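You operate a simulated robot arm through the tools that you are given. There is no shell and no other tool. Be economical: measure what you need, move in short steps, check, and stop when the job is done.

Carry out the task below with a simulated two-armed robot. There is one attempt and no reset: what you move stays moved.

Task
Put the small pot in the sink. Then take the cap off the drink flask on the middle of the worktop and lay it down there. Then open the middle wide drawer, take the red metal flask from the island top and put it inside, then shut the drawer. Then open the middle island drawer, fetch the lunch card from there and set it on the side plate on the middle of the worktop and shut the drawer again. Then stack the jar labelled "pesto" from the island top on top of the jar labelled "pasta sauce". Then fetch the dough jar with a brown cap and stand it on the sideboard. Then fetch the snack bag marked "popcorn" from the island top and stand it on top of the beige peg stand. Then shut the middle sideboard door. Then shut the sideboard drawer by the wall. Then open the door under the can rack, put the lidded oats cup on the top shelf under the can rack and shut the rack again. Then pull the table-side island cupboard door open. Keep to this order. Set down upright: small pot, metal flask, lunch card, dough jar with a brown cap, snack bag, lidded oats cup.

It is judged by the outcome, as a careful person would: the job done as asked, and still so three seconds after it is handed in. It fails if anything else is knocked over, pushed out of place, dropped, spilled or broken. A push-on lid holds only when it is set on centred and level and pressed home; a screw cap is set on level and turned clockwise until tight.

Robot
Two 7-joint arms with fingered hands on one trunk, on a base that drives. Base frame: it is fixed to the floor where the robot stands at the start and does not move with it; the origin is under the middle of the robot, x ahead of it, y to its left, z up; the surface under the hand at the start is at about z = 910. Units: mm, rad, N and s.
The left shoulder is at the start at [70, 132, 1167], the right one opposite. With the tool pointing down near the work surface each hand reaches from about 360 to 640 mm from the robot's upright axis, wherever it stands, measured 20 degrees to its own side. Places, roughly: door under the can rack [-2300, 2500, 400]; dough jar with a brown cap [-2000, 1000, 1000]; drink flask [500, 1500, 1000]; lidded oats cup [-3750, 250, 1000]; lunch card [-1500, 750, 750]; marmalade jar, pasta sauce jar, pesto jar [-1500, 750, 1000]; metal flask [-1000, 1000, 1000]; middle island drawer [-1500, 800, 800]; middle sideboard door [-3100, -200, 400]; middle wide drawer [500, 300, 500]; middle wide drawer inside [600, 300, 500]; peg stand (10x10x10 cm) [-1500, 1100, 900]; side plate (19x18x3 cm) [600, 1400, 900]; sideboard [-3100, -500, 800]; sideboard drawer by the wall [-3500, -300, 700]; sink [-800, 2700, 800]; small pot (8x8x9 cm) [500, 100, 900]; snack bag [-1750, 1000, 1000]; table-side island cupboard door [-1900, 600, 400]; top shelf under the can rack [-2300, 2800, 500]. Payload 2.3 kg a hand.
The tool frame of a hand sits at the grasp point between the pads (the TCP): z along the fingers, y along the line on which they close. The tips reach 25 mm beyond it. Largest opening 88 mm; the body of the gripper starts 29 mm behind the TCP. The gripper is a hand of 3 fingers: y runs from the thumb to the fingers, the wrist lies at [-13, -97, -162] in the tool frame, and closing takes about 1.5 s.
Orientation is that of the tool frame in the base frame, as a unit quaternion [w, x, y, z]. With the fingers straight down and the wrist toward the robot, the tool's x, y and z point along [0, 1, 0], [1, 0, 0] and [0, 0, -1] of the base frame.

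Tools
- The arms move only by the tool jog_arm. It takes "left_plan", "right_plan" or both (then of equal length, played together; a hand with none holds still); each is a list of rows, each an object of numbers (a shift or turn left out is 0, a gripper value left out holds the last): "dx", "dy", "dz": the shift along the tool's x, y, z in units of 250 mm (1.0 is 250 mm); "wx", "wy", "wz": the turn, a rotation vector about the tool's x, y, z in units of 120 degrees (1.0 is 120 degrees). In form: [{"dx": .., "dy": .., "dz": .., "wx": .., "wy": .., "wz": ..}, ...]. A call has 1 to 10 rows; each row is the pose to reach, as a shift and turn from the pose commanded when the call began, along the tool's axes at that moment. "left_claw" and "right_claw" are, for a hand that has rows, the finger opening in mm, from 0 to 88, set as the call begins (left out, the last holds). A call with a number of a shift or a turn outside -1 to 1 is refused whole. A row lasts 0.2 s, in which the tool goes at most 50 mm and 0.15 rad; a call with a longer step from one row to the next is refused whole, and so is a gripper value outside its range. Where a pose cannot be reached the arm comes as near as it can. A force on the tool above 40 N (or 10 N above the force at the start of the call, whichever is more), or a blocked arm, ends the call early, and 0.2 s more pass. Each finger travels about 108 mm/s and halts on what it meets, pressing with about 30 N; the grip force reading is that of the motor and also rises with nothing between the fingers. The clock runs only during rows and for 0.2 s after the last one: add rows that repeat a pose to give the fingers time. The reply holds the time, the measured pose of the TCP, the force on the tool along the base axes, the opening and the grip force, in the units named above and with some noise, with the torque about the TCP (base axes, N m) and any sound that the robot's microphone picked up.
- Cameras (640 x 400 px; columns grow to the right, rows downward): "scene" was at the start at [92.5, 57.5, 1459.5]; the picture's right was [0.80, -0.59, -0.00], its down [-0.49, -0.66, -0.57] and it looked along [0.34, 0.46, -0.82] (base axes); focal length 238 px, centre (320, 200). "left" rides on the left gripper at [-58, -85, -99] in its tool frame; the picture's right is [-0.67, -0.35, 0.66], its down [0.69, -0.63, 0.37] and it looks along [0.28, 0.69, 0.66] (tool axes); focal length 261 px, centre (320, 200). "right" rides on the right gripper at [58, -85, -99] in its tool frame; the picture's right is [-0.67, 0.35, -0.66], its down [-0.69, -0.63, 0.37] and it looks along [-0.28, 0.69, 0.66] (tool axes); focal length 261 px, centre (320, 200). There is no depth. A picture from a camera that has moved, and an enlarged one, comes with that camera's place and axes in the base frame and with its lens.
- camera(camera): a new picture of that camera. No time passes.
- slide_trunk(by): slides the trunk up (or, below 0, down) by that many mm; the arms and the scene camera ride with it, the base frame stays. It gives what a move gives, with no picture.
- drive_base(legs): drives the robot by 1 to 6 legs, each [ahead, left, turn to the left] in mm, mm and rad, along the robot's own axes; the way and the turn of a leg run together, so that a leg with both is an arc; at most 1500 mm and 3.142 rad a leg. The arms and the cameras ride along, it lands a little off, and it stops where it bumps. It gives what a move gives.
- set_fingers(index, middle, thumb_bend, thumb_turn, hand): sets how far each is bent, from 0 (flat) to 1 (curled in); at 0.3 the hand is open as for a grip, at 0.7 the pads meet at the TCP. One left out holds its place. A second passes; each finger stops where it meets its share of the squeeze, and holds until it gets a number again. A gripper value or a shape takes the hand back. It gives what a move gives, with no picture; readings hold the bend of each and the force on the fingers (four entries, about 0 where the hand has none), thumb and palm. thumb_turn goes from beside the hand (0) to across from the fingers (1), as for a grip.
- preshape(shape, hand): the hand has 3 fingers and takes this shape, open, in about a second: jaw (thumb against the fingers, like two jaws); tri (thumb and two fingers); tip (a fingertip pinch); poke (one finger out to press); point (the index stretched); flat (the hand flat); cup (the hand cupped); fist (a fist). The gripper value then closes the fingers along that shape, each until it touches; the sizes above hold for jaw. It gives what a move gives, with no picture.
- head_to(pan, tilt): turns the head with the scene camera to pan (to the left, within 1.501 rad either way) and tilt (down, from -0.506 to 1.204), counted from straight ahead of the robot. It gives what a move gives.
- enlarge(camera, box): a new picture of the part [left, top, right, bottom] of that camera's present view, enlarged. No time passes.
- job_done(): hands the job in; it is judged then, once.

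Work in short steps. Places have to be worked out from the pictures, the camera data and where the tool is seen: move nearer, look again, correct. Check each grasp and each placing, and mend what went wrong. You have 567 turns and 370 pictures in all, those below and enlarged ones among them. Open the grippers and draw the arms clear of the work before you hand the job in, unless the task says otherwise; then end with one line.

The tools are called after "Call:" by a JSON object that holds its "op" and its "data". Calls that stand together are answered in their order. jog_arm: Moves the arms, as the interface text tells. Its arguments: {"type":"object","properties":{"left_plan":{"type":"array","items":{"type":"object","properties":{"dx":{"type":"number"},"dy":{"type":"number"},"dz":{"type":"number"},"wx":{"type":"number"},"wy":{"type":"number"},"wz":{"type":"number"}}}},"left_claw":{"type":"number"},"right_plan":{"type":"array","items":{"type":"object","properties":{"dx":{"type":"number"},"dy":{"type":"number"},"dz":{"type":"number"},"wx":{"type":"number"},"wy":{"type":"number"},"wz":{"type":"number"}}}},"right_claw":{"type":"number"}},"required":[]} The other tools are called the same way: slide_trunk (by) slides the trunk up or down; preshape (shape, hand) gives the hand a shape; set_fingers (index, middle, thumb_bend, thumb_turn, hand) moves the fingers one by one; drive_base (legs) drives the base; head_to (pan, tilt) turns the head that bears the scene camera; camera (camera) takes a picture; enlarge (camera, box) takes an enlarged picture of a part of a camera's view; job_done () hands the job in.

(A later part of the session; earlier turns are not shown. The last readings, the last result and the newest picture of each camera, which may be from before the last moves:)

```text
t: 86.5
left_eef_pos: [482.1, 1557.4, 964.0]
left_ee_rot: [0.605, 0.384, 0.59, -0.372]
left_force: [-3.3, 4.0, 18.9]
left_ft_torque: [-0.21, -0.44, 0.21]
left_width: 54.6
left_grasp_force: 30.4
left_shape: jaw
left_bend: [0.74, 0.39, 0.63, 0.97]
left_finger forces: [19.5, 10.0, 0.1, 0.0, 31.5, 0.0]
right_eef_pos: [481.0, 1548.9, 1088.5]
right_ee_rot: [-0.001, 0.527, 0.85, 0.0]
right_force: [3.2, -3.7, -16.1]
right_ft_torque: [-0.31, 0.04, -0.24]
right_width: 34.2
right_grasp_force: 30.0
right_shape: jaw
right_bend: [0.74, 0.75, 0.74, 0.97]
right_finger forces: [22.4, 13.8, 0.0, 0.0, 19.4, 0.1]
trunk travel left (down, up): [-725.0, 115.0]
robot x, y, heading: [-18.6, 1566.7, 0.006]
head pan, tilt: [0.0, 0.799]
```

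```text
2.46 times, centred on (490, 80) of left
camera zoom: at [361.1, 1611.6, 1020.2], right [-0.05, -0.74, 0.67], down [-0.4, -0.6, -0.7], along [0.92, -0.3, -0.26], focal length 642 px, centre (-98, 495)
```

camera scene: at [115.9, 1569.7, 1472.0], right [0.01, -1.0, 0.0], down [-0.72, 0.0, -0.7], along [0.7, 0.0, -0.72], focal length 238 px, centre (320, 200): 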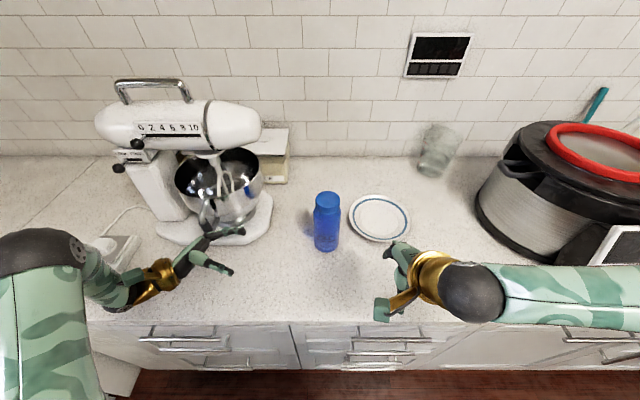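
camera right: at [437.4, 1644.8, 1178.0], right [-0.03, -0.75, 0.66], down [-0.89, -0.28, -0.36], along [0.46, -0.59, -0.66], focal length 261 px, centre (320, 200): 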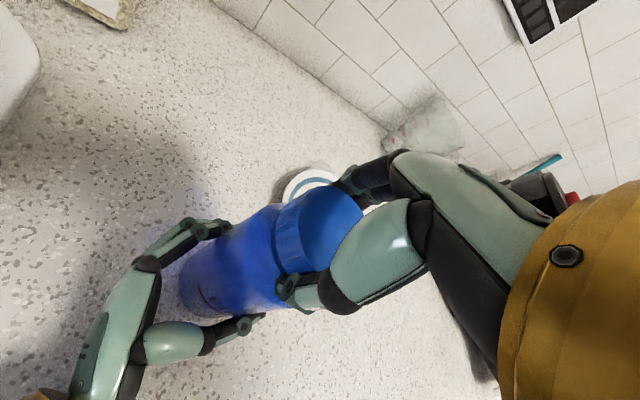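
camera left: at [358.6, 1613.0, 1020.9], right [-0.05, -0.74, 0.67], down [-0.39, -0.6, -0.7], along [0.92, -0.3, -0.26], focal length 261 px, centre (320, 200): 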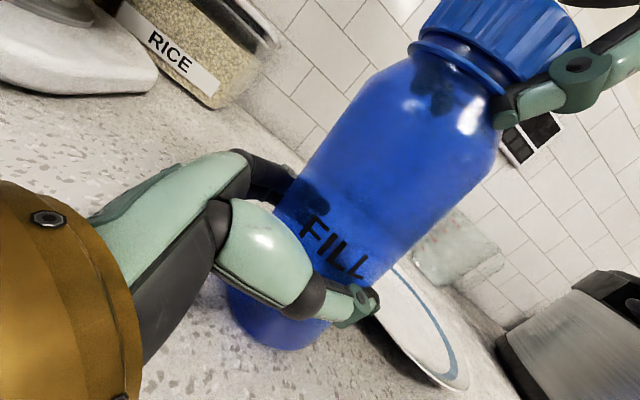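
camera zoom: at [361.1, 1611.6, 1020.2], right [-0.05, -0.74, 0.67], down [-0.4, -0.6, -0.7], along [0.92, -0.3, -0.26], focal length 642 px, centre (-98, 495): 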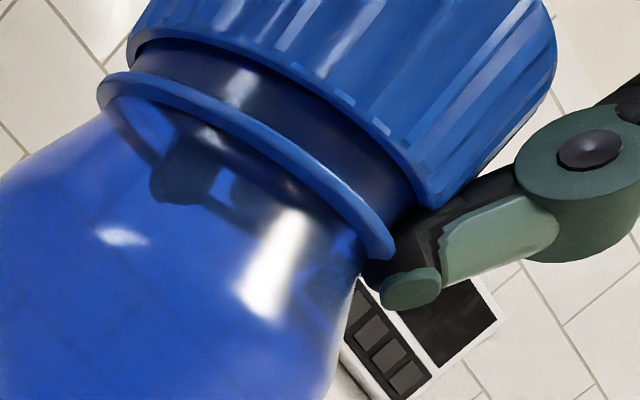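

The gap has grown. I reopen, raise 12 mm, turn back, regrasp higher.

Call:
{"op": "jog_arm", "data": {"right_plan": [{}, {"dz": -0.03, "wz": 0.07}, {"dz": -0.048, "wz": 0.14}, {"dz": -0.048, "wz": 0.21}, {"dz": -0.048, "wz": 0.28}, {"dz": -0.048, "wz": 0.35}, {"dz": -0.048, "wz": 0.42}, {"dz": -0.048, "wz": 0.49}, {"dz": -0.048, "wz": 0.56}, {"dz": -0.048, "wz": 0.56}], "right_claw": 80}}

Call:
{"op": "enlarge", "data": {"camera": "left", "box": [360, 0, 620, 160]}}

Call:
{"op": "enlarge", "data": {"camera": "right", "box": [160, 150, 480, 350]}}

```text
t: 88.7
left_eef_pos: [482.3, 1556.8, 962.8]
left_ee_rot: [0.603, 0.384, 0.591, -0.373]
left_force: [-1.2, 0.3, -0.6]
left_ft_torque: [0.08, 0.03, 0.0]
left_width: 54.3
left_grasp_force: 30.2
left_shape: jaw
left_bend: [0.28, 0.39, 0.63, 0.99]
left_finger forces: [22.1, 9.7, 0.1, 0.0, 31.4, 0.0]
right_eef_pos: [481.5, 1549.7, 1101.5]
right_ee_rot: [0.0, 0.91, 0.415, -0.001]
right_force: [-0.5, -0.3, 0.1]
right_ft_torque: [0.0, -0.02, -0.01]
right_width: 79.6
right_grasp_force: 0.0
right_shape: jaw
right_bend: [0.31, 0.32, 0.32, 0.98]
right_finger forces: [0.0, 0.0, 0.0, 0.0, 0.0, 0.0]
trunk travel left (down, up): [-725.0, 115.0]
robot x, y, heading: [-11.3, 1563.9, 0.004]
head pan, tilt: [0.0, 0.799]
```

```text
2.46 times, centred on (490, 80) of left
camera zoom: at [360.9, 1611.9, 1019.7], right [-0.05, -0.74, 0.67], down [-0.4, -0.6, -0.7], along [0.92, -0.3, -0.27], focal length 642 px, centre (-98, 495)
```

zoom: 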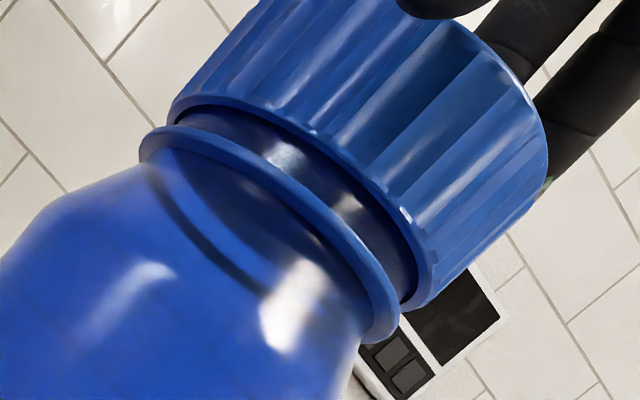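

```text
2.00 times, centred on (320, 250) of right
camera zoom: at [454.7, 1650.9, 1199.9], right [-0.17, -0.73, 0.66], down [-0.93, -0.11, -0.36], along [0.34, -0.67, -0.66], focal length 521 px, centre (320, 100)
```

zoom: 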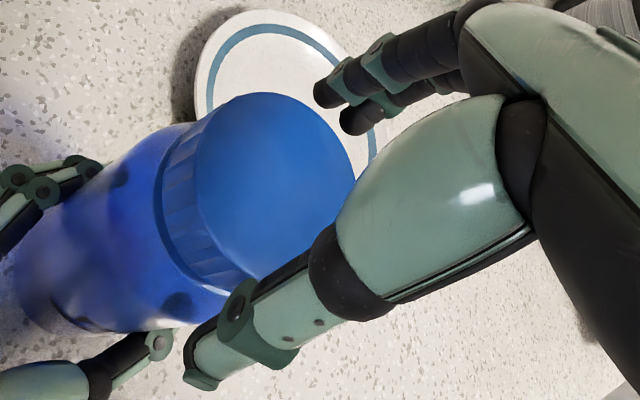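

The last stroke slipped (fingers below the cap). Now higher at 1101; I close and check before turning.

Call:
{"op": "jog_arm", "data": {"right_plan": [{}, {}, {}, {}, {}], "right_claw": 30}}

Call:
{"op": "enlarge", "data": {"camera": "left", "box": [360, 0, 620, 160]}}

Call:
{"op": "enlarge", "data": {"camera": "right", "box": [160, 150, 480, 350]}}

```text
t: 89.9
left_eef_pos: [482.2, 1557.6, 962.0]
left_ee_rot: [0.603, 0.383, 0.591, -0.373]
left_force: [0.8, -0.1, 1.3]
left_ft_torque: [-0.01, 0.15, 0.03]
left_width: 54.4
left_grasp_force: 29.8
left_shape: jaw
left_bend: [0.28, 0.39, 0.63, 0.98]
left_finger forces: [22.7, 9.1, 0.1, 0.0, 31.1, 0.0]
right_eef_pos: [481.3, 1549.5, 1101.5]
right_ee_rot: [-0.001, 0.909, 0.416, -0.001]
right_force: [0.0, 0.4, -1.1]
right_ft_torque: [-0.04, -0.09, -0.01]
right_width: 46.2
right_grasp_force: 30.5
right_shape: jaw
right_bend: [0.74, 0.46, 0.67, 1.0]
right_finger forces: [18.3, 7.6, 0.0, 0.0, 28.3, 0.0]
trunk travel left (down, up): [-725.0, 115.0]
robot x, y, heading: [-14.6, 1570.3, 0.001]
head pan, tilt: [0.0, 0.799]
```

```text
2.46 times, centred on (490, 80) of left
camera zoom: at [361.4, 1612.1, 1019.5], right [-0.05, -0.74, 0.67], down [-0.4, -0.6, -0.7], along [0.92, -0.3, -0.27], focal length 642 px, centre (-98, 495)
```

zoom: 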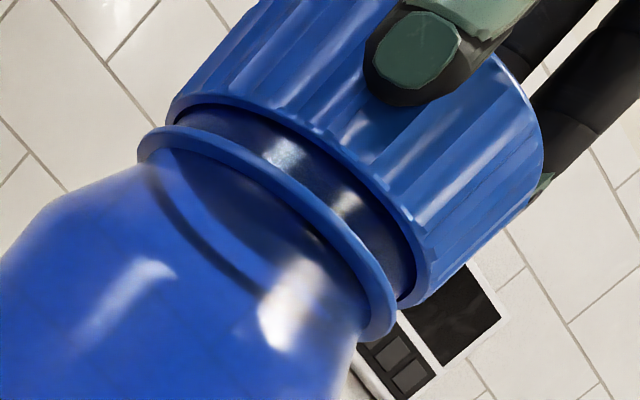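

```text
2.00 times, centred on (320, 250) of right
camera zoom: at [455.2, 1651.1, 1199.7], right [-0.17, -0.73, 0.66], down [-0.93, -0.11, -0.36], along [0.34, -0.67, -0.66], focal length 521 px, centre (320, 100)
```

zoom: 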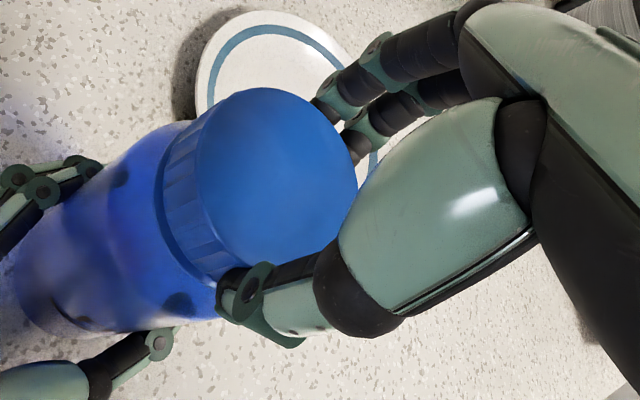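

Good grip on the cap. I turn it 75°.

Call:
{"op": "jog_arm", "data": {"right_plan": [{"wz": -0.07}, {"wz": -0.14, "dz": -0.002}, {"wz": -0.21, "dz": -0.003}, {"wz": -0.28, "dz": -0.004}, {"wz": -0.35, "dz": -0.005}, {"wz": -0.42, "dz": -0.006}, {"wz": -0.49, "dz": -0.007}, {"wz": -0.56, "dz": -0.008}, {"wz": -0.62, "dz": -0.008}]}}

Call:
{"op": "enlarge", "data": {"camera": "left", "box": [360, 0, 620, 160]}}

```text
t: 91.9
left_eef_pos: [481.2, 1556.0, 963.7]
left_ee_rot: [0.604, 0.386, 0.589, -0.373]
left_force: [-6.4, 1.8, 4.9]
left_ft_torque: [0.03, -0.18, 0.07]
left_width: 54.2
left_grasp_force: 30.0
left_shape: jaw
left_bend: [0.74, 0.39, 0.63, 0.99]
left_finger forces: [19.5, 10.2, 0.0, 0.0, 34.3, 0.0]
right_eef_pos: [479.7, 1550.6, 1104.3]
right_ee_rot: [0.001, 0.472, 0.882, 0.0]
right_force: [3.9, -0.7, 0.1]
right_ft_torque: [0.01, -0.14, -0.09]
right_width: 46.1
right_grasp_force: 29.7
right_shape: jaw
right_bend: [0.74, 0.46, 0.67, 1.0]
right_finger forces: [20.7, 9.5, 0.0, 0.1, 27.5, 0.1]
trunk travel left (down, up): [-725.0, 115.0]
robot x, y, heading: [-16.7, 1567.9, 0.008]
head pan, tilt: [0.0, 0.799]
```

```text
2.46 times, centred on (490, 80) of left
camera zoom: at [359.4, 1612.1, 1020.4], right [-0.05, -0.74, 0.67], down [-0.4, -0.6, -0.7], along [0.92, -0.3, -0.26], focal length 642 px, centre (-98, 495)
```

zoom: 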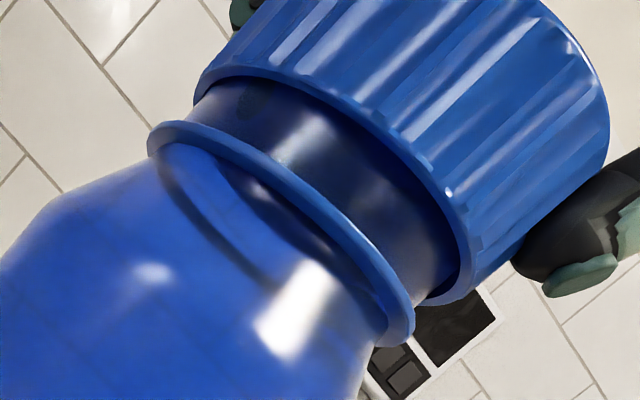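

The cap rose clearly and the torque is low. I try to lift it gently.

Call:
{"op": "jog_arm", "data": {"right_plan": [{"dz": -0.02}, {"dz": -0.04}, {"dz": -0.06}, {"dz": -0.08}]}}

Call:
{"op": "camera", "data": {"camera": "left"}}

```text
t: 92.9
left_eef_pos: [482.3, 1557.4, 962.7]
left_ee_rot: [0.604, 0.383, 0.592, -0.373]
left_force: [0.4, -0.7, 1.3]
left_ft_torque: [0.02, 0.04, -0.01]
left_width: 54.4
left_grasp_force: 30.2
left_shape: jaw
left_bend: [0.74, 0.39, 0.63, 0.99]
left_finger forces: [23.5, 9.4, 0.0, 0.0, 31.5, 0.0]
right_eef_pos: [480.9, 1549.4, 1123.2]
right_ee_rot: [-0.001, 0.472, 0.881, 0.0]
right_force: [0.2, 0.1, -0.1]
right_ft_torque: [0.01, 0.0, 0.0]
right_width: 45.7
right_grasp_force: 30.0
right_shape: jaw
right_bend: [0.74, 0.46, 0.67, 1.0]
right_finger forces: [19.4, 8.2, 0.0, 0.0, 28.5, 0.0]
trunk travel left (down, up): [-725.0, 115.0]
robot x, y, heading: [-19.1, 1569.0, 0.011]
head pan, tilt: [0.0, 0.799]
```

```text
312 pictures are left
camera left: at [360.9, 1611.9, 1019.7], right [-0.05, -0.74, 0.67], down [-0.4, -0.6, -0.7], along [0.92, -0.3, -0.27], focal length 261 px, centre (320, 200)
```

left: 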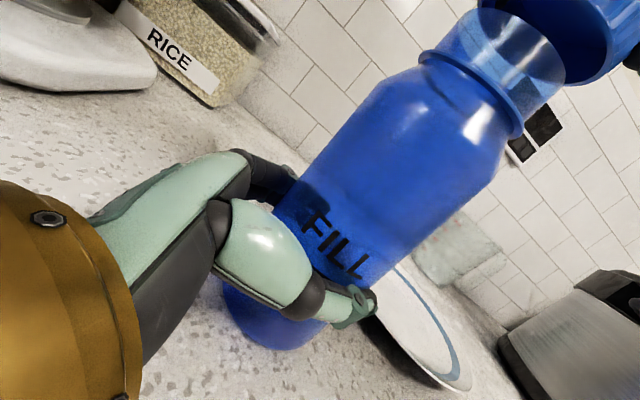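

The cap is off. I carry it to free worktop at about (410, 1430).

Call:
{"op": "jog_arm", "data": {"right_plan": [{"dz": -0.1}, {"dz": -0.2}, {"dz": -0.22, "dx": -0.06, "dy": -0.13}, {"dz": -0.22, "dx": -0.12, "dy": -0.26}, {"dz": -0.22, "dx": -0.18, "dy": -0.39}, {"dz": -0.22, "dx": -0.239, "dy": -0.5}, {"dz": -0.1, "dx": -0.239, "dy": -0.5}, {"dz": 0.05, "dx": -0.239, "dy": -0.5}, {"dz": 0.2, "dx": -0.239, "dy": -0.5}, {"dz": 0.35, "dx": -0.239, "dy": -0.5}]}}

Call:
{"op": "camera", "data": {"camera": "scene"}}

Call:
{"op": "camera", "data": {"camera": "right"}}

```text
t: 95.1
left_eef_pos: [483.1, 1557.5, 963.0]
left_ee_rot: [0.603, 0.383, 0.591, -0.373]
left_force: [-0.3, -0.3, 1.4]
left_ft_torque: [0.01, 0.04, 0.03]
left_width: 54.2
left_grasp_force: 29.9
left_shape: jaw
left_bend: [0.74, 0.39, 0.63, 0.99]
left_finger forces: [23.1, 9.0, 0.0, 0.0, 31.7, 0.0]
right_eef_pos: [409.7, 1434.2, 1034.2]
right_ee_rot: [-0.002, 0.473, 0.881, -0.001]
right_force: [0.2, -0.1, -0.5]
right_ft_torque: [0.02, -0.04, 0.01]
right_width: 45.4
right_grasp_force: 29.8
right_shape: jaw
right_bend: [0.74, 0.47, 0.68, 1.0]
right_finger forces: [18.8, 8.2, 0.0, 0.0, 27.4, 0.1]
trunk travel left (down, up): [-725.0, 115.0]
robot x, y, heading: [-15.7, 1569.1, 0.01]
head pan, tilt: [0.0, 0.799]
```

```text
311 pictures are left
camera scene: at [115.4, 1568.9, 1472.1], right [0.01, -1.0, 0.0], down [-0.72, 0.0, -0.7], along [0.7, 0.0, -0.72], focal length 238 px, centre (320, 200)
```

scene: 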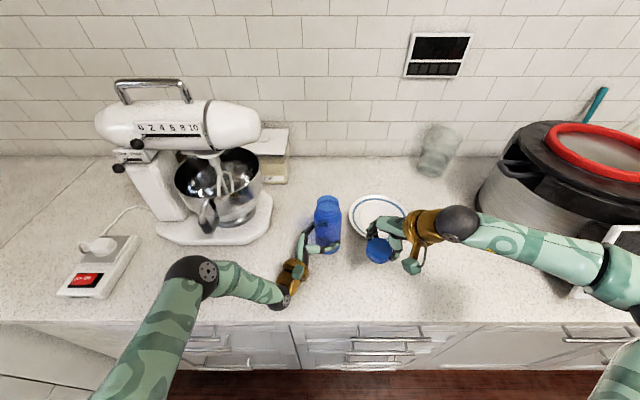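

```text
310 pictures are left
camera right: at [306.8, 1436.2, 1133.1], right [0.66, -0.37, 0.65], down [-0.15, -0.92, -0.37], along [0.73, 0.15, -0.66], focal length 261 px, centre (320, 200)
```

right: 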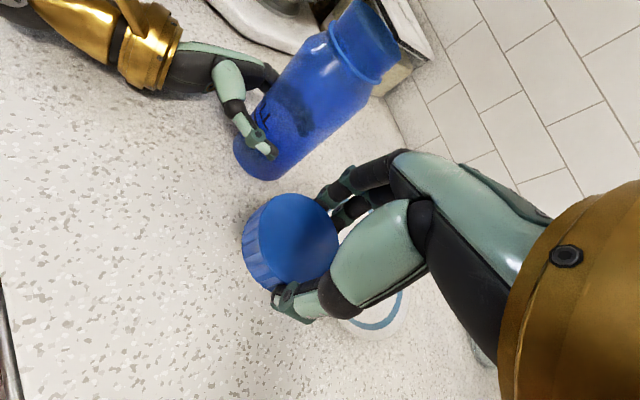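

Call:
{"op": "jog_arm", "data": {"right_plan": [{"dz": 0.14}, {"dz": 0.26}, {"dz": 0.3}, {"dz": 0.32}, {"dz": 0.34}, {"dz": 0.34}]}}

Call:
{"op": "camera", "data": {"camera": "right"}}

```text
t: 96.5
left_eef_pos: [482.0, 1558.2, 963.4]
left_ee_rot: [0.604, 0.384, 0.59, -0.373]
left_force: [-1.0, -0.3, 0.4]
left_ft_torque: [0.03, 0.03, 0.03]
left_width: 54.1
left_grasp_force: 29.9
left_shape: jaw
left_bend: [0.74, 0.39, 0.63, 0.99]
left_finger forces: [23.0, 9.1, 0.0, 0.1, 31.6, 0.0]
right_eef_pos: [409.7, 1431.2, 950.8]
right_ee_rot: [-0.002, 0.473, 0.881, -0.001]
right_force: [0.3, -0.4, 0.0]
right_ft_torque: [-0.02, 0.02, -0.01]
right_width: 45.0
right_grasp_force: 29.7
right_shape: jaw
right_bend: [0.74, 0.47, 0.68, 1.0]
right_finger forces: [19.0, 8.2, 0.1, 0.0, 27.2, 0.0]
trunk travel left (down, up): [-725.0, 115.0]
robot x, y, heading: [-12.9, 1568.8, 0.006]
head pan, tilt: [0.0, 0.799]
```

```text
309 pictures are left
camera right: at [307.4, 1434.5, 1050.0], right [0.66, -0.37, 0.65], down [-0.15, -0.92, -0.37], along [0.74, 0.15, -0.66], focal length 261 px, centre (320, 200)
```

right: 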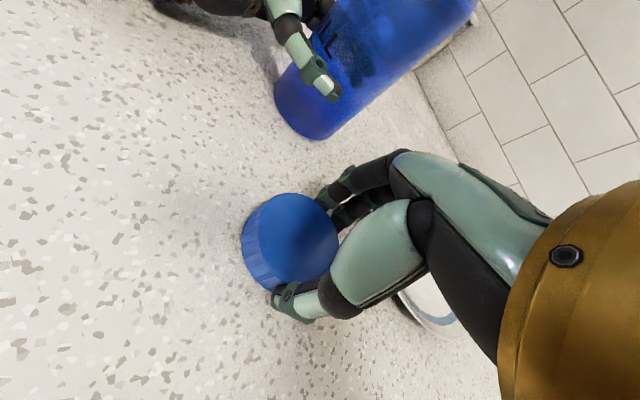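

Near the surface; I lower in 3 mm steps.

Call:
{"op": "jog_arm", "data": {"right_plan": [{"dz": 0.012}, {"dz": 0.024}, {"dz": 0.036}, {"dz": 0.036}]}}

```text
t: 97.5
left_eef_pos: [481.8, 1557.5, 963.2]
left_ee_rot: [0.604, 0.384, 0.591, -0.373]
left_force: [0.1, -0.1, 0.5]
left_ft_torque: [0.02, 0.04, 0.01]
left_width: 54.4
left_grasp_force: 29.7
left_shape: jaw
left_bend: [0.74, 0.39, 0.63, 0.99]
left_finger forces: [23.1, 9.1, 0.0, 0.0, 31.6, 0.0]
right_eef_pos: [410.4, 1431.0, 941.2]
right_ee_rot: [0.0, 0.472, 0.881, 0.0]
right_force: [0.8, 0.3, -1.6]
right_ft_torque: [-0.01, 0.0, -0.02]
right_width: 44.9
right_grasp_force: 29.5
right_shape: jaw
right_bend: [0.74, 0.47, 0.68, 1.0]
right_finger forces: [19.1, 8.1, 0.0, 0.0, 27.1, 0.1]
trunk travel left (down, up): [-725.0, 115.0]
robot x, y, heading: [-16.4, 1568.4, 0.006]
head pan, tilt: [0.0, 0.799]
```

Call:
{"op": "jog_arm", "data": {"right_plan": [{"dz": 0.01}, {"dz": 0.02}, {"dz": 0.03}, {"dz": 0.04}, {"dz": 0.04}]}}

Call:
{"op": "camera", "data": {"camera": "right"}}

```text
t: 98.6
left_eef_pos: [478.0, 1557.9, 965.3]
left_ee_rot: [0.604, 0.385, 0.59, -0.372]
left_force: [-0.2, -1.1, -0.6]
left_ft_torque: [0.06, -0.03, 0.01]
left_width: 54.4
left_grasp_force: 29.8
left_shape: jaw
left_bend: [0.74, 0.39, 0.63, 1.0]
left_finger forces: [22.6, 10.1, 0.0, 0.1, 31.8, 0.0]
right_eef_pos: [409.1, 1432.0, 937.9]
right_ee_rot: [0.006, 0.473, 0.881, 0.006]
right_force: [-2.7, -2.6, 25.7]
right_ft_torque: [-0.14, 0.27, -0.05]
right_width: 45.7
right_grasp_force: 30.4
right_shape: jaw
right_bend: [0.74, 0.47, 0.68, 1.0]
right_finger forces: [19.2, 9.2, 0.0, 0.0, 31.7, 0.0]
trunk travel left (down, up): [-725.0, 115.0]
robot x, y, heading: [-15.4, 1568.1, 0.007]
head pan, tilt: [0.0, 0.799]
stopped in row 5 (right hand): the force on the tool passed its limit at 41 N (the readings are from after the stop); the commanded pose is now the measured one
```

```text
308 pictures are left
camera right: at [304.8, 1434.1, 1035.2], right [0.65, -0.37, 0.66], down [-0.14, -0.92, -0.37], along [0.75, 0.15, -0.65], focal length 261 px, centre (320, 200)
```

right: 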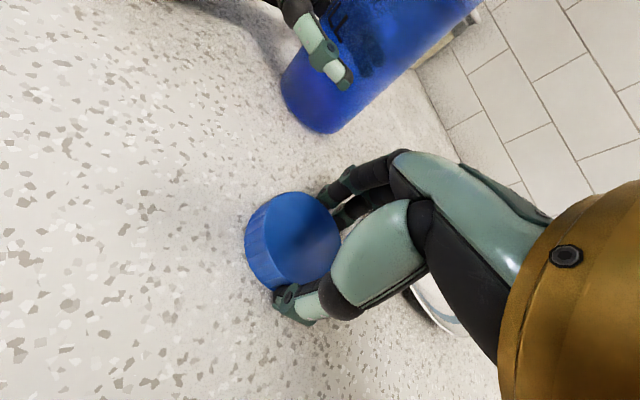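

The cap is on the surface. I ease up 3 mm and open the right hand, then rise.

Call:
{"op": "jog_arm", "data": {"right_plan": [{"dz": -0.012}]}}

Call:
{"op": "jog_arm", "data": {"right_plan": [{}, {}, {}, {}, {"dz": -0.1}, {"dz": -0.28}, {"dz": -0.46}, {"dz": -0.64}, {"dz": -0.64}], "right_claw": 88}}

Call:
{"op": "camera", "data": {"camera": "right"}}

```text
t: 99.0
left_eef_pos: [479.2, 1557.2, 965.4]
left_ee_rot: [0.604, 0.384, 0.59, -0.373]
left_force: [-0.7, 0.1, -0.2]
left_ft_torque: [-0.01, 0.01, -0.02]
left_width: 54.0
left_grasp_force: 30.4
left_shape: jaw
left_bend: [0.74, 0.39, 0.63, 1.0]
left_finger forces: [22.7, 10.0, 0.1, 0.0, 31.6, 0.1]
right_eef_pos: [408.4, 1431.3, 938.9]
right_ee_rot: [0.003, 0.473, 0.881, 0.003]
right_force: [-0.2, -1.0, 16.2]
right_ft_torque: [-0.09, 0.13, -0.08]
right_width: 45.5
right_grasp_force: 29.9
right_shape: jaw
right_bend: [0.74, 0.47, 0.68, 1.0]
right_finger forces: [20.0, 9.4, 0.0, 0.0, 30.0, 0.0]
trunk travel left (down, up): [-725.0, 115.0]
robot x, y, heading: [-11.6, 1570.0, 0.004]
head pan, tilt: [0.0, 0.799]
```

```text
t: 101.0
left_eef_pos: [481.8, 1556.6, 963.8]
left_ee_rot: [0.603, 0.385, 0.591, -0.373]
left_force: [0.0, 0.3, 1.0]
left_ft_torque: [0.03, 0.05, 0.01]
left_width: 54.2
left_grasp_force: 29.7
left_shape: jaw
left_bend: [0.74, 0.39, 0.63, 0.99]
left_finger forces: [22.9, 9.3, 0.0, 0.1, 31.5, 0.0]
right_eef_pos: [410.9, 1433.0, 1096.7]
right_ee_rot: [0.002, 0.473, 0.881, 0.002]
right_force: [-0.6, 0.3, 0.4]
right_ft_torque: [-0.04, 0.01, -0.03]
right_width: 87.8
right_grasp_force: 0.0
right_shape: jaw
right_bend: [0.3, 0.3, 0.3, 0.98]
right_finger forces: [0.0, 0.0, 0.1, 0.0, 0.0, 0.0]
trunk travel left (down, up): [-725.0, 115.0]
robot x, y, heading: [-15.6, 1571.2, 0.004]
head pan, tilt: [0.0, 0.799]
```

```text
307 pictures are left
camera right: at [306.8, 1435.8, 1194.7], right [0.66, -0.37, 0.66], down [-0.15, -0.92, -0.37], along [0.74, 0.15, -0.66], focal length 261 px, centre (320, 200)
```

right: 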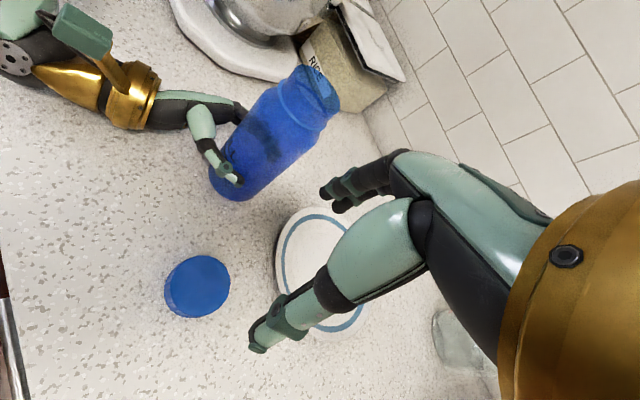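

Cap is laid down. I lower the left hand ~1.5 mm, open it and withdraw backwards.

Call:
{"op": "jog_arm", "data": {"left_plan": [{"dx": 0.006}, {"dx": 0.006}]}}

Call:
{"op": "jog_arm", "data": {"left_plan": [{}, {}, {}, {}, {"dz": -0.05}, {"dz": -0.12}, {"dz": -0.24}, {"dz": -0.36}, {"dz": -0.48}], "left_claw": 88}}

Call:
{"op": "camera", "data": {"camera": "scene"}}

```text
t: 101.6
left_eef_pos: [482.2, 1556.1, 961.9]
left_ee_rot: [0.604, 0.384, 0.59, -0.374]
left_force: [2.3, -0.8, 4.4]
left_ft_torque: [0.0, 0.0, 0.01]
left_width: 54.1
left_grasp_force: 29.9
left_shape: jaw
left_bend: [0.74, 0.39, 0.63, 0.99]
left_finger forces: [23.9, 9.5, 0.0, 0.0, 30.8, 0.0]
right_eef_pos: [411.4, 1432.6, 1096.6]
right_ee_rot: [0.002, 0.473, 0.881, 0.003]
right_force: [1.1, 0.7, 0.0]
right_ft_torque: [0.02, 0.0, -0.02]
right_width: 87.5
right_grasp_force: 0.1
right_shape: jaw
right_bend: [0.3, 0.3, 0.3, 0.98]
right_finger forces: [0.0, 0.0, 0.1, 0.1, 0.0, 0.1]
trunk travel left (down, up): [-725.0, 115.0]
robot x, y, heading: [-15.2, 1569.1, 0.007]
head pan, tilt: [0.0, 0.799]
```

```text
t: 103.6
left_eef_pos: [429.5, 1666.7, 961.1]
left_ee_rot: [0.603, 0.384, 0.591, -0.373]
left_force: [0.1, 0.4, 0.0]
left_ft_torque: [0.02, -0.03, 0.01]
left_width: 87.2
left_grasp_force: 0.1
left_shape: jaw
left_bend: [0.3, 0.3, 0.3, 0.98]
left_finger forces: [0.1, 0.1, 0.0, 0.1, 0.1, 0.0]
right_eef_pos: [410.4, 1434.9, 1096.8]
right_ee_rot: [0.002, 0.473, 0.881, 0.001]
right_force: [0.3, -0.1, 0.5]
right_ft_torque: [-0.02, -0.02, 0.0]
right_width: 87.8
right_grasp_force: 0.1
right_shape: jaw
right_bend: [0.3, 0.3, 0.3, 0.98]
right_finger forces: [0.0, 0.0, 0.0, 0.1, 0.1, 0.1]
trunk travel left (down, up): [-725.0, 115.0]
robot x, y, heading: [-17.3, 1569.6, 0.006]
head pan, tilt: [0.0, 0.799]
```

```text
306 pictures are left
camera scene: at [114.8, 1570.3, 1472.1], right [0.01, -1.0, 0.0], down [-0.72, 0.0, -0.7], along [0.7, 0.0, -0.72], focal length 238 px, centre (320, 200)
```

scene: 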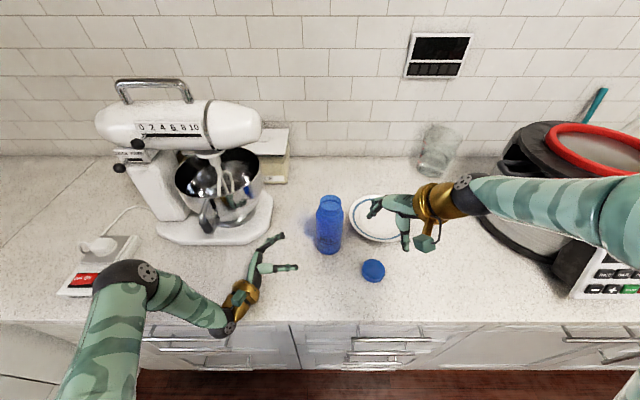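

Done here. I bring the left hand back to a stowed top-down pose (in two calls), and retract the right one.

Call:
{"op": "jog_arm", "data": {"left_plan": [{"dx": -0.12, "dz": -0.04, "wx": 0.05}, {"dx": -0.24, "dz": -0.08, "wx": 0.1}, {"dx": -0.36, "dz": -0.12, "wx": 0.15}, {"dx": -0.48, "dz": -0.16, "wx": 0.208}], "right_plan": [{"dy": -0.1, "wz": 0.06}, {"dy": -0.2, "wz": 0.12}, {"dy": -0.3, "wz": 0.18}, {"dy": -0.4, "wz": 0.24}]}}

Call:
{"op": "jog_arm", "data": {"left_plan": [{"wy": 0.07}, {"wy": 0.14}, {"wy": 0.21}, {"wy": 0.28}, {"wy": 0.35}, {"wy": 0.42}, {"wy": 0.49}, {"wy": 0.56}, {"wy": 0.63}, {"wy": 0.7}]}}

Call:
{"op": "drive_base", "data": {"legs": [[-450, 0, 0], [0, -1150, 0]]}}

Call:
{"op": "head_to", "data": {"pan": 0, "tilt": 0.75}}

Call:
{"op": "camera", "data": {"camera": "scene"}}

```text
t: 104.6
left_eef_pos: [408.8, 1702.2, 1080.7]
left_ee_rot: [0.505, 0.506, 0.496, -0.492]
left_force: [-0.1, 0.3, 0.2]
left_ft_torque: [0.0, 0.02, 0.01]
left_width: 87.5
left_grasp_force: 0.0
left_shape: jaw
left_bend: [0.3, 0.3, 0.3, 0.98]
left_finger forces: [0.0, 0.0, 0.0, 0.0, 0.1, 0.1]
right_eef_pos: [333.9, 1367.7, 1087.8]
right_ee_rot: [0.002, 0.678, 0.735, 0.004]
right_force: [-0.1, -0.1, -0.1]
right_ft_torque: [0.01, 0.01, 0.0]
right_width: 87.5
right_grasp_force: 0.1
right_shape: jaw
right_bend: [0.3, 0.3, 0.3, 0.98]
right_finger forces: [0.1, 0.0, 0.0, 0.1, 0.0, 0.0]
right hand out of reach, approached as far as the arm can: row 2, 4
trunk travel left (down, up): [-725.0, 115.0]
robot x, y, heading: [-14.3, 1566.0, 0.005]
head pan, tilt: [0.0, 0.799]
```

```text
t: 106.8
left_eef_pos: [411.7, 1702.9, 1081.0]
left_ee_rot: [0.046, 0.702, 0.71, -0.03]
left_force: [-0.7, -0.3, 0.6]
left_ft_torque: [0.0, 0.0, -0.01]
left_width: 87.7
left_grasp_force: 0.1
left_shape: jaw
left_bend: [0.3, 0.3, 0.3, 0.98]
left_finger forces: [0.0, 0.1, 0.0, 0.0, 0.0, 0.1]
right_eef_pos: [336.5, 1368.2, 1087.5]
right_ee_rot: [0.001, 0.678, 0.735, 0.003]
right_force: [-0.4, -0.2, -0.2]
right_ft_torque: [0.02, 0.03, 0.0]
right_width: 87.6
right_grasp_force: 0.0
right_shape: jaw
right_bend: [0.3, 0.3, 0.3, 0.98]
right_finger forces: [0.0, 0.1, 0.0, 0.1, 0.1, 0.0]
trunk travel left (down, up): [-725.0, 115.0]
robot x, y, heading: [-13.7, 1566.1, 0.006]
head pan, tilt: [0.0, 0.799]
```

```text
t: 114.9
left_eef_pos: [-17.5, 576.5, 1081.1]
left_ee_rot: [0.048, 0.694, 0.718, -0.032]
left_force: [0.6, 0.2, 0.1]
left_ft_torque: [-0.01, -0.01, 0.0]
left_width: 87.8
left_grasp_force: 0.1
left_shape: jaw
left_bend: [0.3, 0.3, 0.3, 0.98]
left_finger forces: [0.0, 0.1, 0.1, 0.1, 0.1, 0.1]
right_eef_pos: [-83.6, 239.2, 1088.1]
right_ee_rot: [0.001, 0.667, 0.745, 0.003]
right_force: [-0.9, 0.4, -0.2]
right_ft_torque: [-0.03, -0.02, 0.0]
right_width: 87.6
right_grasp_force: 0.0
right_shape: jaw
right_bend: [0.3, 0.3, 0.3, 0.98]
right_finger forces: [0.0, 0.0, 0.0, 0.0, 0.0, 0.0]
trunk travel left (down, up): [-725.0, 115.0]
robot x, y, heading: [-441.2, 432.0, 0.034]
head pan, tilt: [0.0, 0.799]
```

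```text
t: 115.5
left_eef_pos: [-18.2, 575.8, 1080.6]
left_ee_rot: [0.048, 0.693, 0.718, -0.032]
left_force: [0.4, -0.4, -0.3]
left_ft_torque: [-0.02, 0.03, 0.04]
left_width: 87.7
left_grasp_force: 0.0
left_shape: jaw
left_bend: [0.3, 0.3, 0.3, 0.98]
left_finger forces: [0.0, 0.0, 0.1, 0.0, 0.1, 0.1]
right_eef_pos: [-84.1, 240.4, 1088.6]
right_ee_rot: [0.001, 0.667, 0.745, 0.002]
right_force: [0.6, 0.4, -0.1]
right_ft_torque: [-0.01, -0.03, 0.02]
right_width: 87.8
right_grasp_force: 0.0
right_shape: jaw
right_bend: [0.3, 0.3, 0.3, 0.98]
right_finger forces: [0.0, 0.1, 0.1, 0.0, 0.0, 0.0]
trunk travel left (down, up): [-725.0, 115.0]
robot x, y, heading: [-439.7, 430.8, 0.031]
head pan, tilt: [0.0, 0.75]
```

```text
305 pictures are left
camera scene: at [-308.0, 435.2, 1476.1], right [0.03, -1.0, 0.0], down [-0.68, -0.02, -0.73], along [0.73, 0.02, -0.68], focal length 238 px, centre (320, 200)
```

scene: 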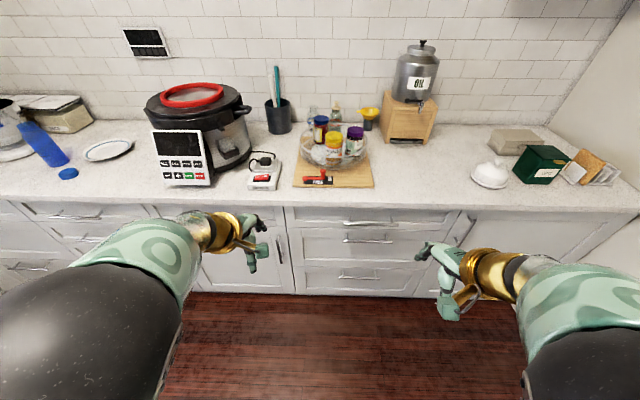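

Call:
{"op": "enlarge", "data": {"camera": "scene", "box": [260, 190, 500, 310]}}

```text
2.67 times, centred on (380, 250) of scene
camera zoom: at [-308.0, 435.2, 1476.1], right [0.03, -1.0, 0.0], down [-0.68, -0.02, -0.73], along [0.73, 0.02, -0.68], focal length 634 px, centre (160, 67)
```

zoom: 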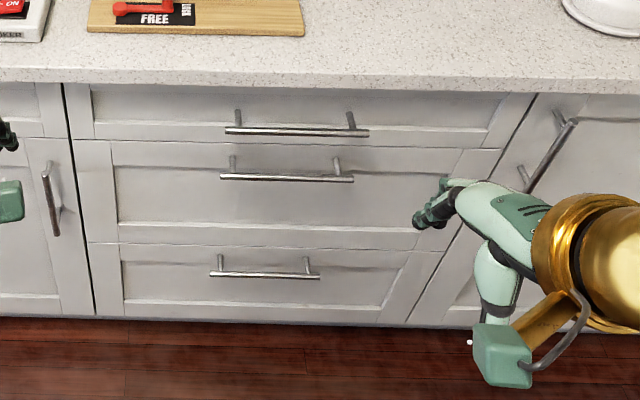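

The middle wide drawer's handle is about [292, 257, 690]. I straighten heading, position the base and lower the trunk.

Call:
{"op": "drive_base", "data": {"legs": [[0, 0, -0.031], [130, -40, 0]]}}

Call:
{"op": "slide_trunk", "data": {"by": -330}}

Call:
{"op": "jog_arm", "data": {"right_plan": [{"wx": -0.07}, {"wx": -0.14}, {"wx": -0.21}, {"wx": -0.28}, {"wx": -0.35}, {"wx": -0.42}, {"wx": -0.49}, {"wx": -0.56}, {"wx": -0.63}, {"wx": -0.7}]}}

Call:
{"op": "camera", "data": {"camera": "scene"}}

```text
t: 117.2
left_eef_pos: [116.4, 523.6, 1083.8]
left_ee_rot: [0.049, 0.705, 0.707, -0.032]
left_force: [-0.1, 0.3, -0.2]
left_ft_torque: [-0.02, 0.01, 0.02]
left_width: 87.6
left_grasp_force: 0.1
left_shape: jaw
left_bend: [0.3, 0.3, 0.3, 0.98]
left_finger forces: [0.1, 0.0, 0.0, 0.1, 0.0, 0.0]
right_eef_pos: [38.8, 189.6, 1088.5]
right_ee_rot: [0.002, 0.679, 0.734, 0.004]
right_force: [0.0, -0.4, -0.1]
right_ft_torque: [0.03, 0.0, 0.04]
right_width: 87.6
right_grasp_force: 0.1
right_shape: jaw
right_bend: [0.3, 0.3, 0.3, 0.98]
right_finger forces: [0.1, 0.0, 0.1, 0.0, 0.0, 0.1]
trunk travel left (down, up): [-725.0, 115.0]
robot x, y, heading: [-309.7, 390.5, 0.002]
head pan, tilt: [0.0, 0.75]
```

```text
t: 120.5
left_eef_pos: [118.3, 522.6, 751.6]
left_ee_rot: [0.049, 0.705, 0.707, -0.032]
left_force: [0.5, -0.4, 0.0]
left_ft_torque: [0.03, 0.01, 0.04]
left_width: 87.5
left_grasp_force: 0.1
left_shape: jaw
left_bend: [0.3, 0.3, 0.3, 0.98]
left_finger forces: [0.0, 0.0, 0.0, 0.1, 0.0, 0.1]
right_eef_pos: [41.9, 187.4, 756.4]
right_ee_rot: [0.001, 0.679, 0.734, 0.003]
right_force: [-0.2, -0.3, -0.5]
right_ft_torque: [0.01, -0.03, 0.03]
right_width: 87.8
right_grasp_force: 0.0
right_shape: jaw
right_bend: [0.3, 0.3, 0.3, 0.98]
right_finger forces: [0.1, 0.0, 0.0, 0.0, 0.0, 0.0]
trunk travel left (down, up): [-395.0, 445.0]
robot x, y, heading: [-308.0, 393.1, 0.004]
head pan, tilt: [0.0, 0.75]
```

```text
t: 122.7
left_eef_pos: [119.1, 522.4, 751.2]
left_ee_rot: [0.049, 0.705, 0.706, -0.033]
left_force: [-0.2, -0.2, 0.4]
left_ft_torque: [-0.02, 0.02, 0.0]
left_width: 87.6
left_grasp_force: 0.1
left_shape: jaw
left_bend: [0.3, 0.3, 0.3, 0.98]
left_finger forces: [0.0, 0.0, 0.1, 0.0, 0.0, 0.0]
right_eef_pos: [151.4, 165.4, 853.3]
right_ee_rot: [0.454, 0.504, 0.545, 0.493]
right_force: [-0.2, -0.9, -0.7]
right_ft_torque: [0.02, -0.02, -0.01]
right_width: 87.9
right_grasp_force: 0.0
right_shape: jaw
right_bend: [0.3, 0.3, 0.3, 0.98]
right_finger forces: [0.1, 0.0, 0.0, 0.0, 0.0, 0.1]
right hand out of reach, approached as far as the arm can: row 2, 3, 4, 5, 6, 7, 8, 9, 10
trunk travel left (down, up): [-395.0, 445.0]
robot x, y, heading: [-306.2, 390.7, -0.004]
head pan, tilt: [0.0, 0.75]
```

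```text
303 pictures are left
camera scene: at [-176.0, 391.0, 1146.1], right [0.0, -1.0, 0.0], down [-0.68, 0.0, -0.73], along [0.73, 0.0, -0.68], focal length 238 px, centre (320, 200)
```

scene: 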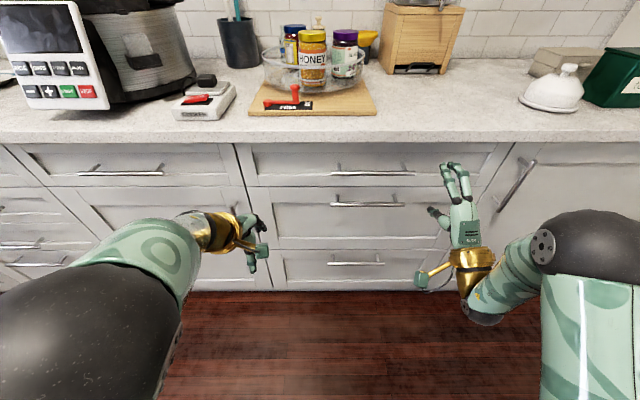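

The hand is now horizontal but was displaced by reach limits; I make a test shift to see the commanded base.

Call:
{"op": "jog_arm", "data": {"right_plan": [{"dz": 0.15}, {"dz": 0.3, "dy": -0.1}, {"dz": 0.45, "dy": -0.2}]}}

```text
t: 123.5
left_eef_pos: [120.5, 522.0, 750.9]
left_ee_rot: [0.048, 0.704, 0.707, -0.033]
left_force: [-0.7, 0.1, 0.2]
left_ft_torque: [-0.01, -0.01, 0.01]
left_width: 87.9
left_grasp_force: 0.0
left_shape: jaw
left_bend: [0.3, 0.3, 0.3, 0.98]
left_finger forces: [0.0, 0.0, 0.1, 0.0, 0.0, 0.1]
right_eef_pos: [261.5, 155.0, 796.2]
right_ee_rot: [0.451, 0.503, 0.546, 0.495]
right_force: [0.1, 0.1, 0.5]
right_ft_torque: [0.02, -0.02, 0.03]
right_width: 88.0
right_grasp_force: 0.1
right_shape: jaw
right_bend: [0.3, 0.3, 0.3, 0.98]
right_finger forces: [0.0, 0.0, 0.1, 0.0, 0.0, 0.1]
right hand out of reach, approached as far as the arm can: row 1, 2, 3
trunk travel left (down, up): [-395.0, 445.0]
robot x, y, heading: [-308.5, 395.2, -0.002]
head pan, tilt: [0.0, 0.75]
```

Commanded base follows the measured pose. I back off from the front and lower toward the handle height.

Call:
{"op": "jog_arm", "data": {"right_plan": [{"dz": -0.18}, {"dz": -0.3, "dy": -0.1}, {"dz": -0.3, "dy": -0.25}, {"dz": -0.3, "dy": -0.4}, {"dz": -0.3, "dy": -0.4}]}}

Call:
{"op": "camera", "data": {"camera": "right"}}

```text
t: 124.7
left_eef_pos: [119.0, 523.0, 751.8]
left_ee_rot: [0.049, 0.705, 0.707, -0.032]
left_force: [0.3, -0.2, 0.2]
left_ft_torque: [0.01, -0.02, 0.0]
left_width: 87.7
left_grasp_force: 0.1
left_shape: jaw
left_bend: [0.3, 0.3, 0.3, 0.98]
left_finger forces: [0.0, 0.0, 0.0, 0.1, 0.1, 0.0]
right_eef_pos: [198.0, 141.2, 708.7]
right_ee_rot: [0.454, 0.504, 0.544, 0.494]
right_force: [0.4, -0.3, 0.4]
right_ft_torque: [0.0, 0.0, 0.01]
right_width: 87.7
right_grasp_force: 0.1
right_shape: jaw
right_bend: [0.3, 0.3, 0.3, 0.98]
right_finger forces: [0.0, 0.0, 0.1, 0.1, 0.0, 0.0]
right hand out of reach, approached as far as the arm can: row 2, 3, 4, 5
trunk travel left (down, up): [-395.0, 445.0]
robot x, y, heading: [-308.0, 391.9, 0.001]
head pan, tilt: [0.0, 0.75]
```

```text
302 pictures are left
camera right: at [85.9, 192.9, 633.7], right [-0.56, -0.72, 0.41], down [0.36, -0.66, -0.67], along [0.75, -0.23, 0.62], focal length 261 px, centre (320, 200)
```

right: 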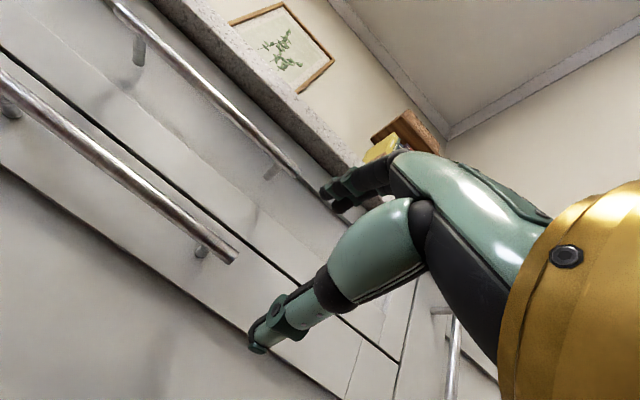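

Call:
{"op": "jog_arm", "data": {"right_plan": [{"dx": 0.15}, {"dx": 0.3}, {"dx": 0.45}, {"dx": 0.47}]}}

Call:
{"op": "camera", "data": {"camera": "right"}}

```text
t: 125.7
left_eef_pos: [118.5, 522.7, 751.9]
left_ee_rot: [0.048, 0.706, 0.706, -0.033]
left_force: [-1.0, -1.0, -0.2]
left_ft_torque: [-0.01, 0.0, 0.02]
left_width: 87.7
left_grasp_force: 0.0
left_shape: jaw
left_bend: [0.3, 0.3, 0.3, 0.98]
left_finger forces: [0.0, 0.1, 0.0, 0.0, 0.0, 0.0]
right_eef_pos: [197.0, 141.0, 709.5]
right_ee_rot: [0.455, 0.505, 0.543, 0.493]
right_force: [-0.4, 0.5, 0.9]
right_ft_torque: [-0.01, 0.02, -0.04]
right_width: 87.8
right_grasp_force: 0.0
right_shape: jaw
right_bend: [0.3, 0.3, 0.3, 0.98]
right_finger forces: [0.1, 0.1, 0.0, 0.1, 0.0, 0.0]
right hand out of reach, approached as far as the arm can: row 1, 2, 3, 4
trunk travel left (down, up): [-395.0, 445.0]
robot x, y, heading: [-309.3, 393.0, -0.006]
head pan, tilt: [0.0, 0.75]
```

```text
301 pictures are left
camera right: at [86.0, 192.8, 633.9], right [-0.56, -0.72, 0.41], down [0.35, -0.66, -0.67], along [0.75, -0.23, 0.62], focal length 261 px, centre (320, 200)
```

right: 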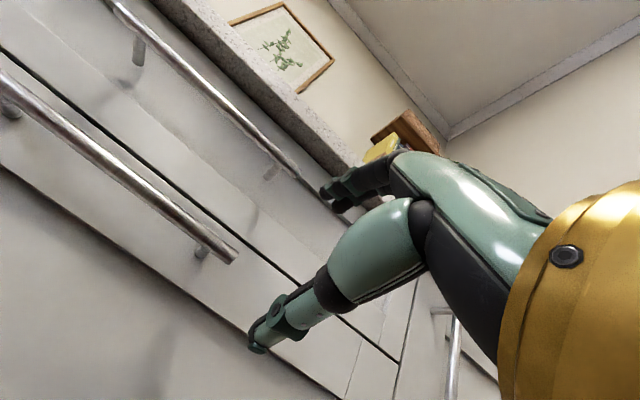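

The arm can't shift left, so I use the base: the handle's right end reads y≈160, z≈700. I drive left 117 mm.

Call:
{"op": "drive_base", "data": {"legs": [[0, 112, 0]]}}

Call:
{"op": "camera", "data": {"camera": "right"}}

Call:
{"op": "camera", "data": {"camera": "scene"}}

```text
t: 126.9
left_eef_pos: [119.3, 635.2, 751.5]
left_ee_rot: [0.049, 0.705, 0.707, -0.033]
left_force: [-0.2, -0.4, 0.1]
left_ft_torque: [0.0, 0.01, 0.0]
left_width: 88.0
left_grasp_force: 0.0
left_shape: jaw
left_bend: [0.3, 0.3, 0.3, 0.98]
left_finger forces: [0.0, 0.0, 0.0, 0.1, 0.0, 0.0]
right_eef_pos: [197.9, 254.3, 709.0]
right_ee_rot: [0.455, 0.504, 0.544, 0.494]
right_force: [-0.4, -0.7, -0.1]
right_ft_torque: [0.03, 0.0, 0.01]
right_width: 88.2
right_grasp_force: 0.1
right_shape: jaw
right_bend: [0.3, 0.3, 0.3, 0.98]
right_finger forces: [0.1, 0.0, 0.0, 0.0, 0.0, 0.0]
trunk travel left (down, up): [-395.0, 445.0]
robot x, y, heading: [-306.5, 500.9, -0.001]
head pan, tilt: [0.0, 0.75]
```

```text
300 pictures are left
camera right: at [85.9, 305.0, 634.0], right [-0.56, -0.72, 0.41], down [0.35, -0.66, -0.67], along [0.75, -0.23, 0.62], focal length 261 px, centre (320, 200)
```

right: 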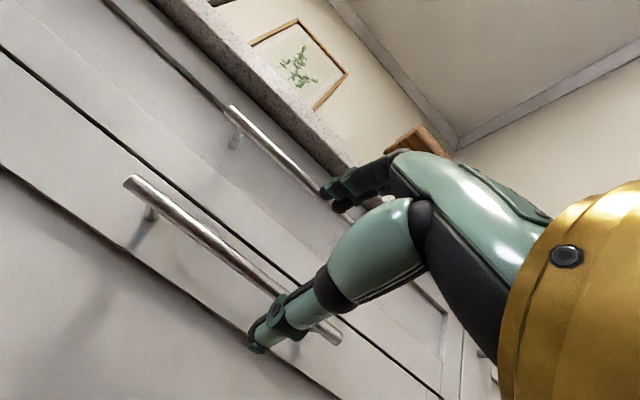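

```text
299 pictures are left
camera scene: at [-175.7, 503.6, 1146.1], right [0.0, -1.0, 0.0], down [-0.68, 0.0, -0.73], along [0.73, 0.0, -0.68], focal length 238 px, centre (320, 200)
```

scene: 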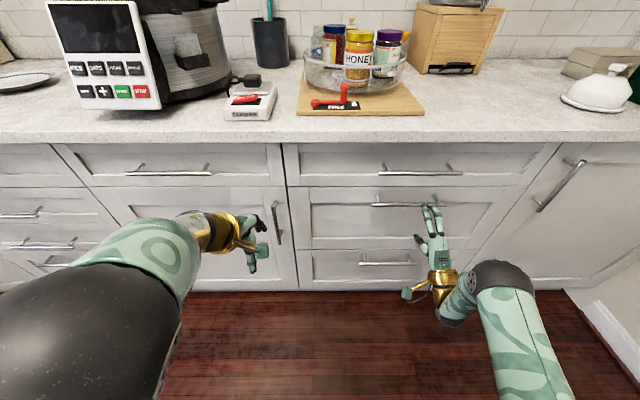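

Aligned: the straight advance along the fingers ends at the bar. I advance 82 mm.

Call:
{"op": "jog_arm", "data": {"right_plan": [{"dz": 0.1}, {"dz": 0.2}, {"dz": 0.28}, {"dz": 0.33}, {"dz": 0.33}], "right_claw": 88}}

Call:
{"op": "camera", "data": {"camera": "right"}}

Call:
{"op": "enlarge", "data": {"camera": "scene", "box": [340, 150, 500, 250]}}

```text
t: 128.1
left_eef_pos: [119.1, 634.8, 752.4]
left_ee_rot: [0.048, 0.705, 0.707, -0.032]
left_force: [-0.4, 0.6, 0.5]
left_ft_torque: [-0.01, 0.03, -0.01]
left_width: 87.8
left_grasp_force: 0.1
left_shape: jaw
left_bend: [0.3, 0.3, 0.3, 0.98]
left_finger forces: [0.0, 0.0, 0.0, 0.1, 0.0, 0.0]
right_eef_pos: [278.4, 259.8, 700.9]
right_ee_rot: [0.455, 0.504, 0.543, 0.494]
right_force: [0.2, -0.9, -0.7]
right_ft_torque: [0.01, 0.01, 0.02]
right_width: 87.9
right_grasp_force: 0.0
right_shape: jaw
right_bend: [0.3, 0.3, 0.3, 0.98]
right_finger forces: [0.0, 0.0, 0.0, 0.0, 0.0, 0.0]
trunk travel left (down, up): [-395.0, 445.0]
robot x, y, heading: [-308.5, 503.2, 0.002]
head pan, tilt: [0.0, 0.75]
```

```text
298 pictures are left
camera right: at [166.4, 311.3, 625.3], right [-0.56, -0.72, 0.41], down [0.35, -0.66, -0.67], along [0.75, -0.23, 0.62], focal length 261 px, centre (320, 200)
```

right: 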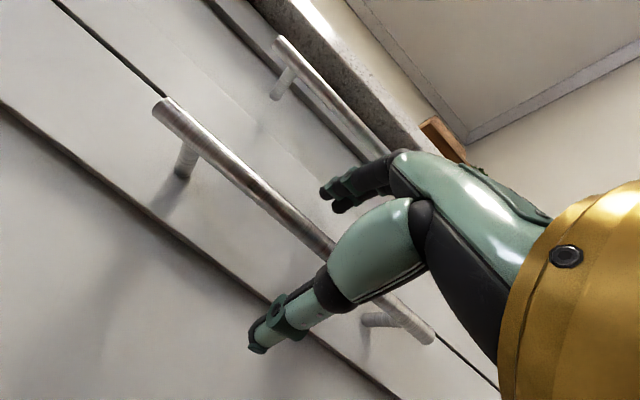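

```text
4.00 times, centred on (420, 200) of scene
camera zoom: at [-175.7, 503.2, 1146.1], right [0.0, -1.0, 0.0], down [-0.68, 0.0, -0.73], along [0.73, 0.0, -0.68], focal length 951 px, centre (-80, 200)
```

zoom: 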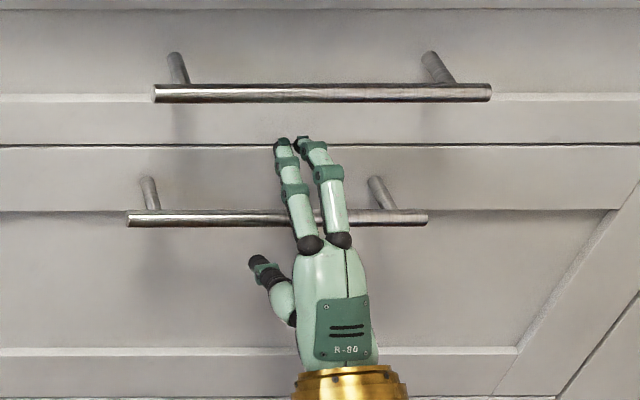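

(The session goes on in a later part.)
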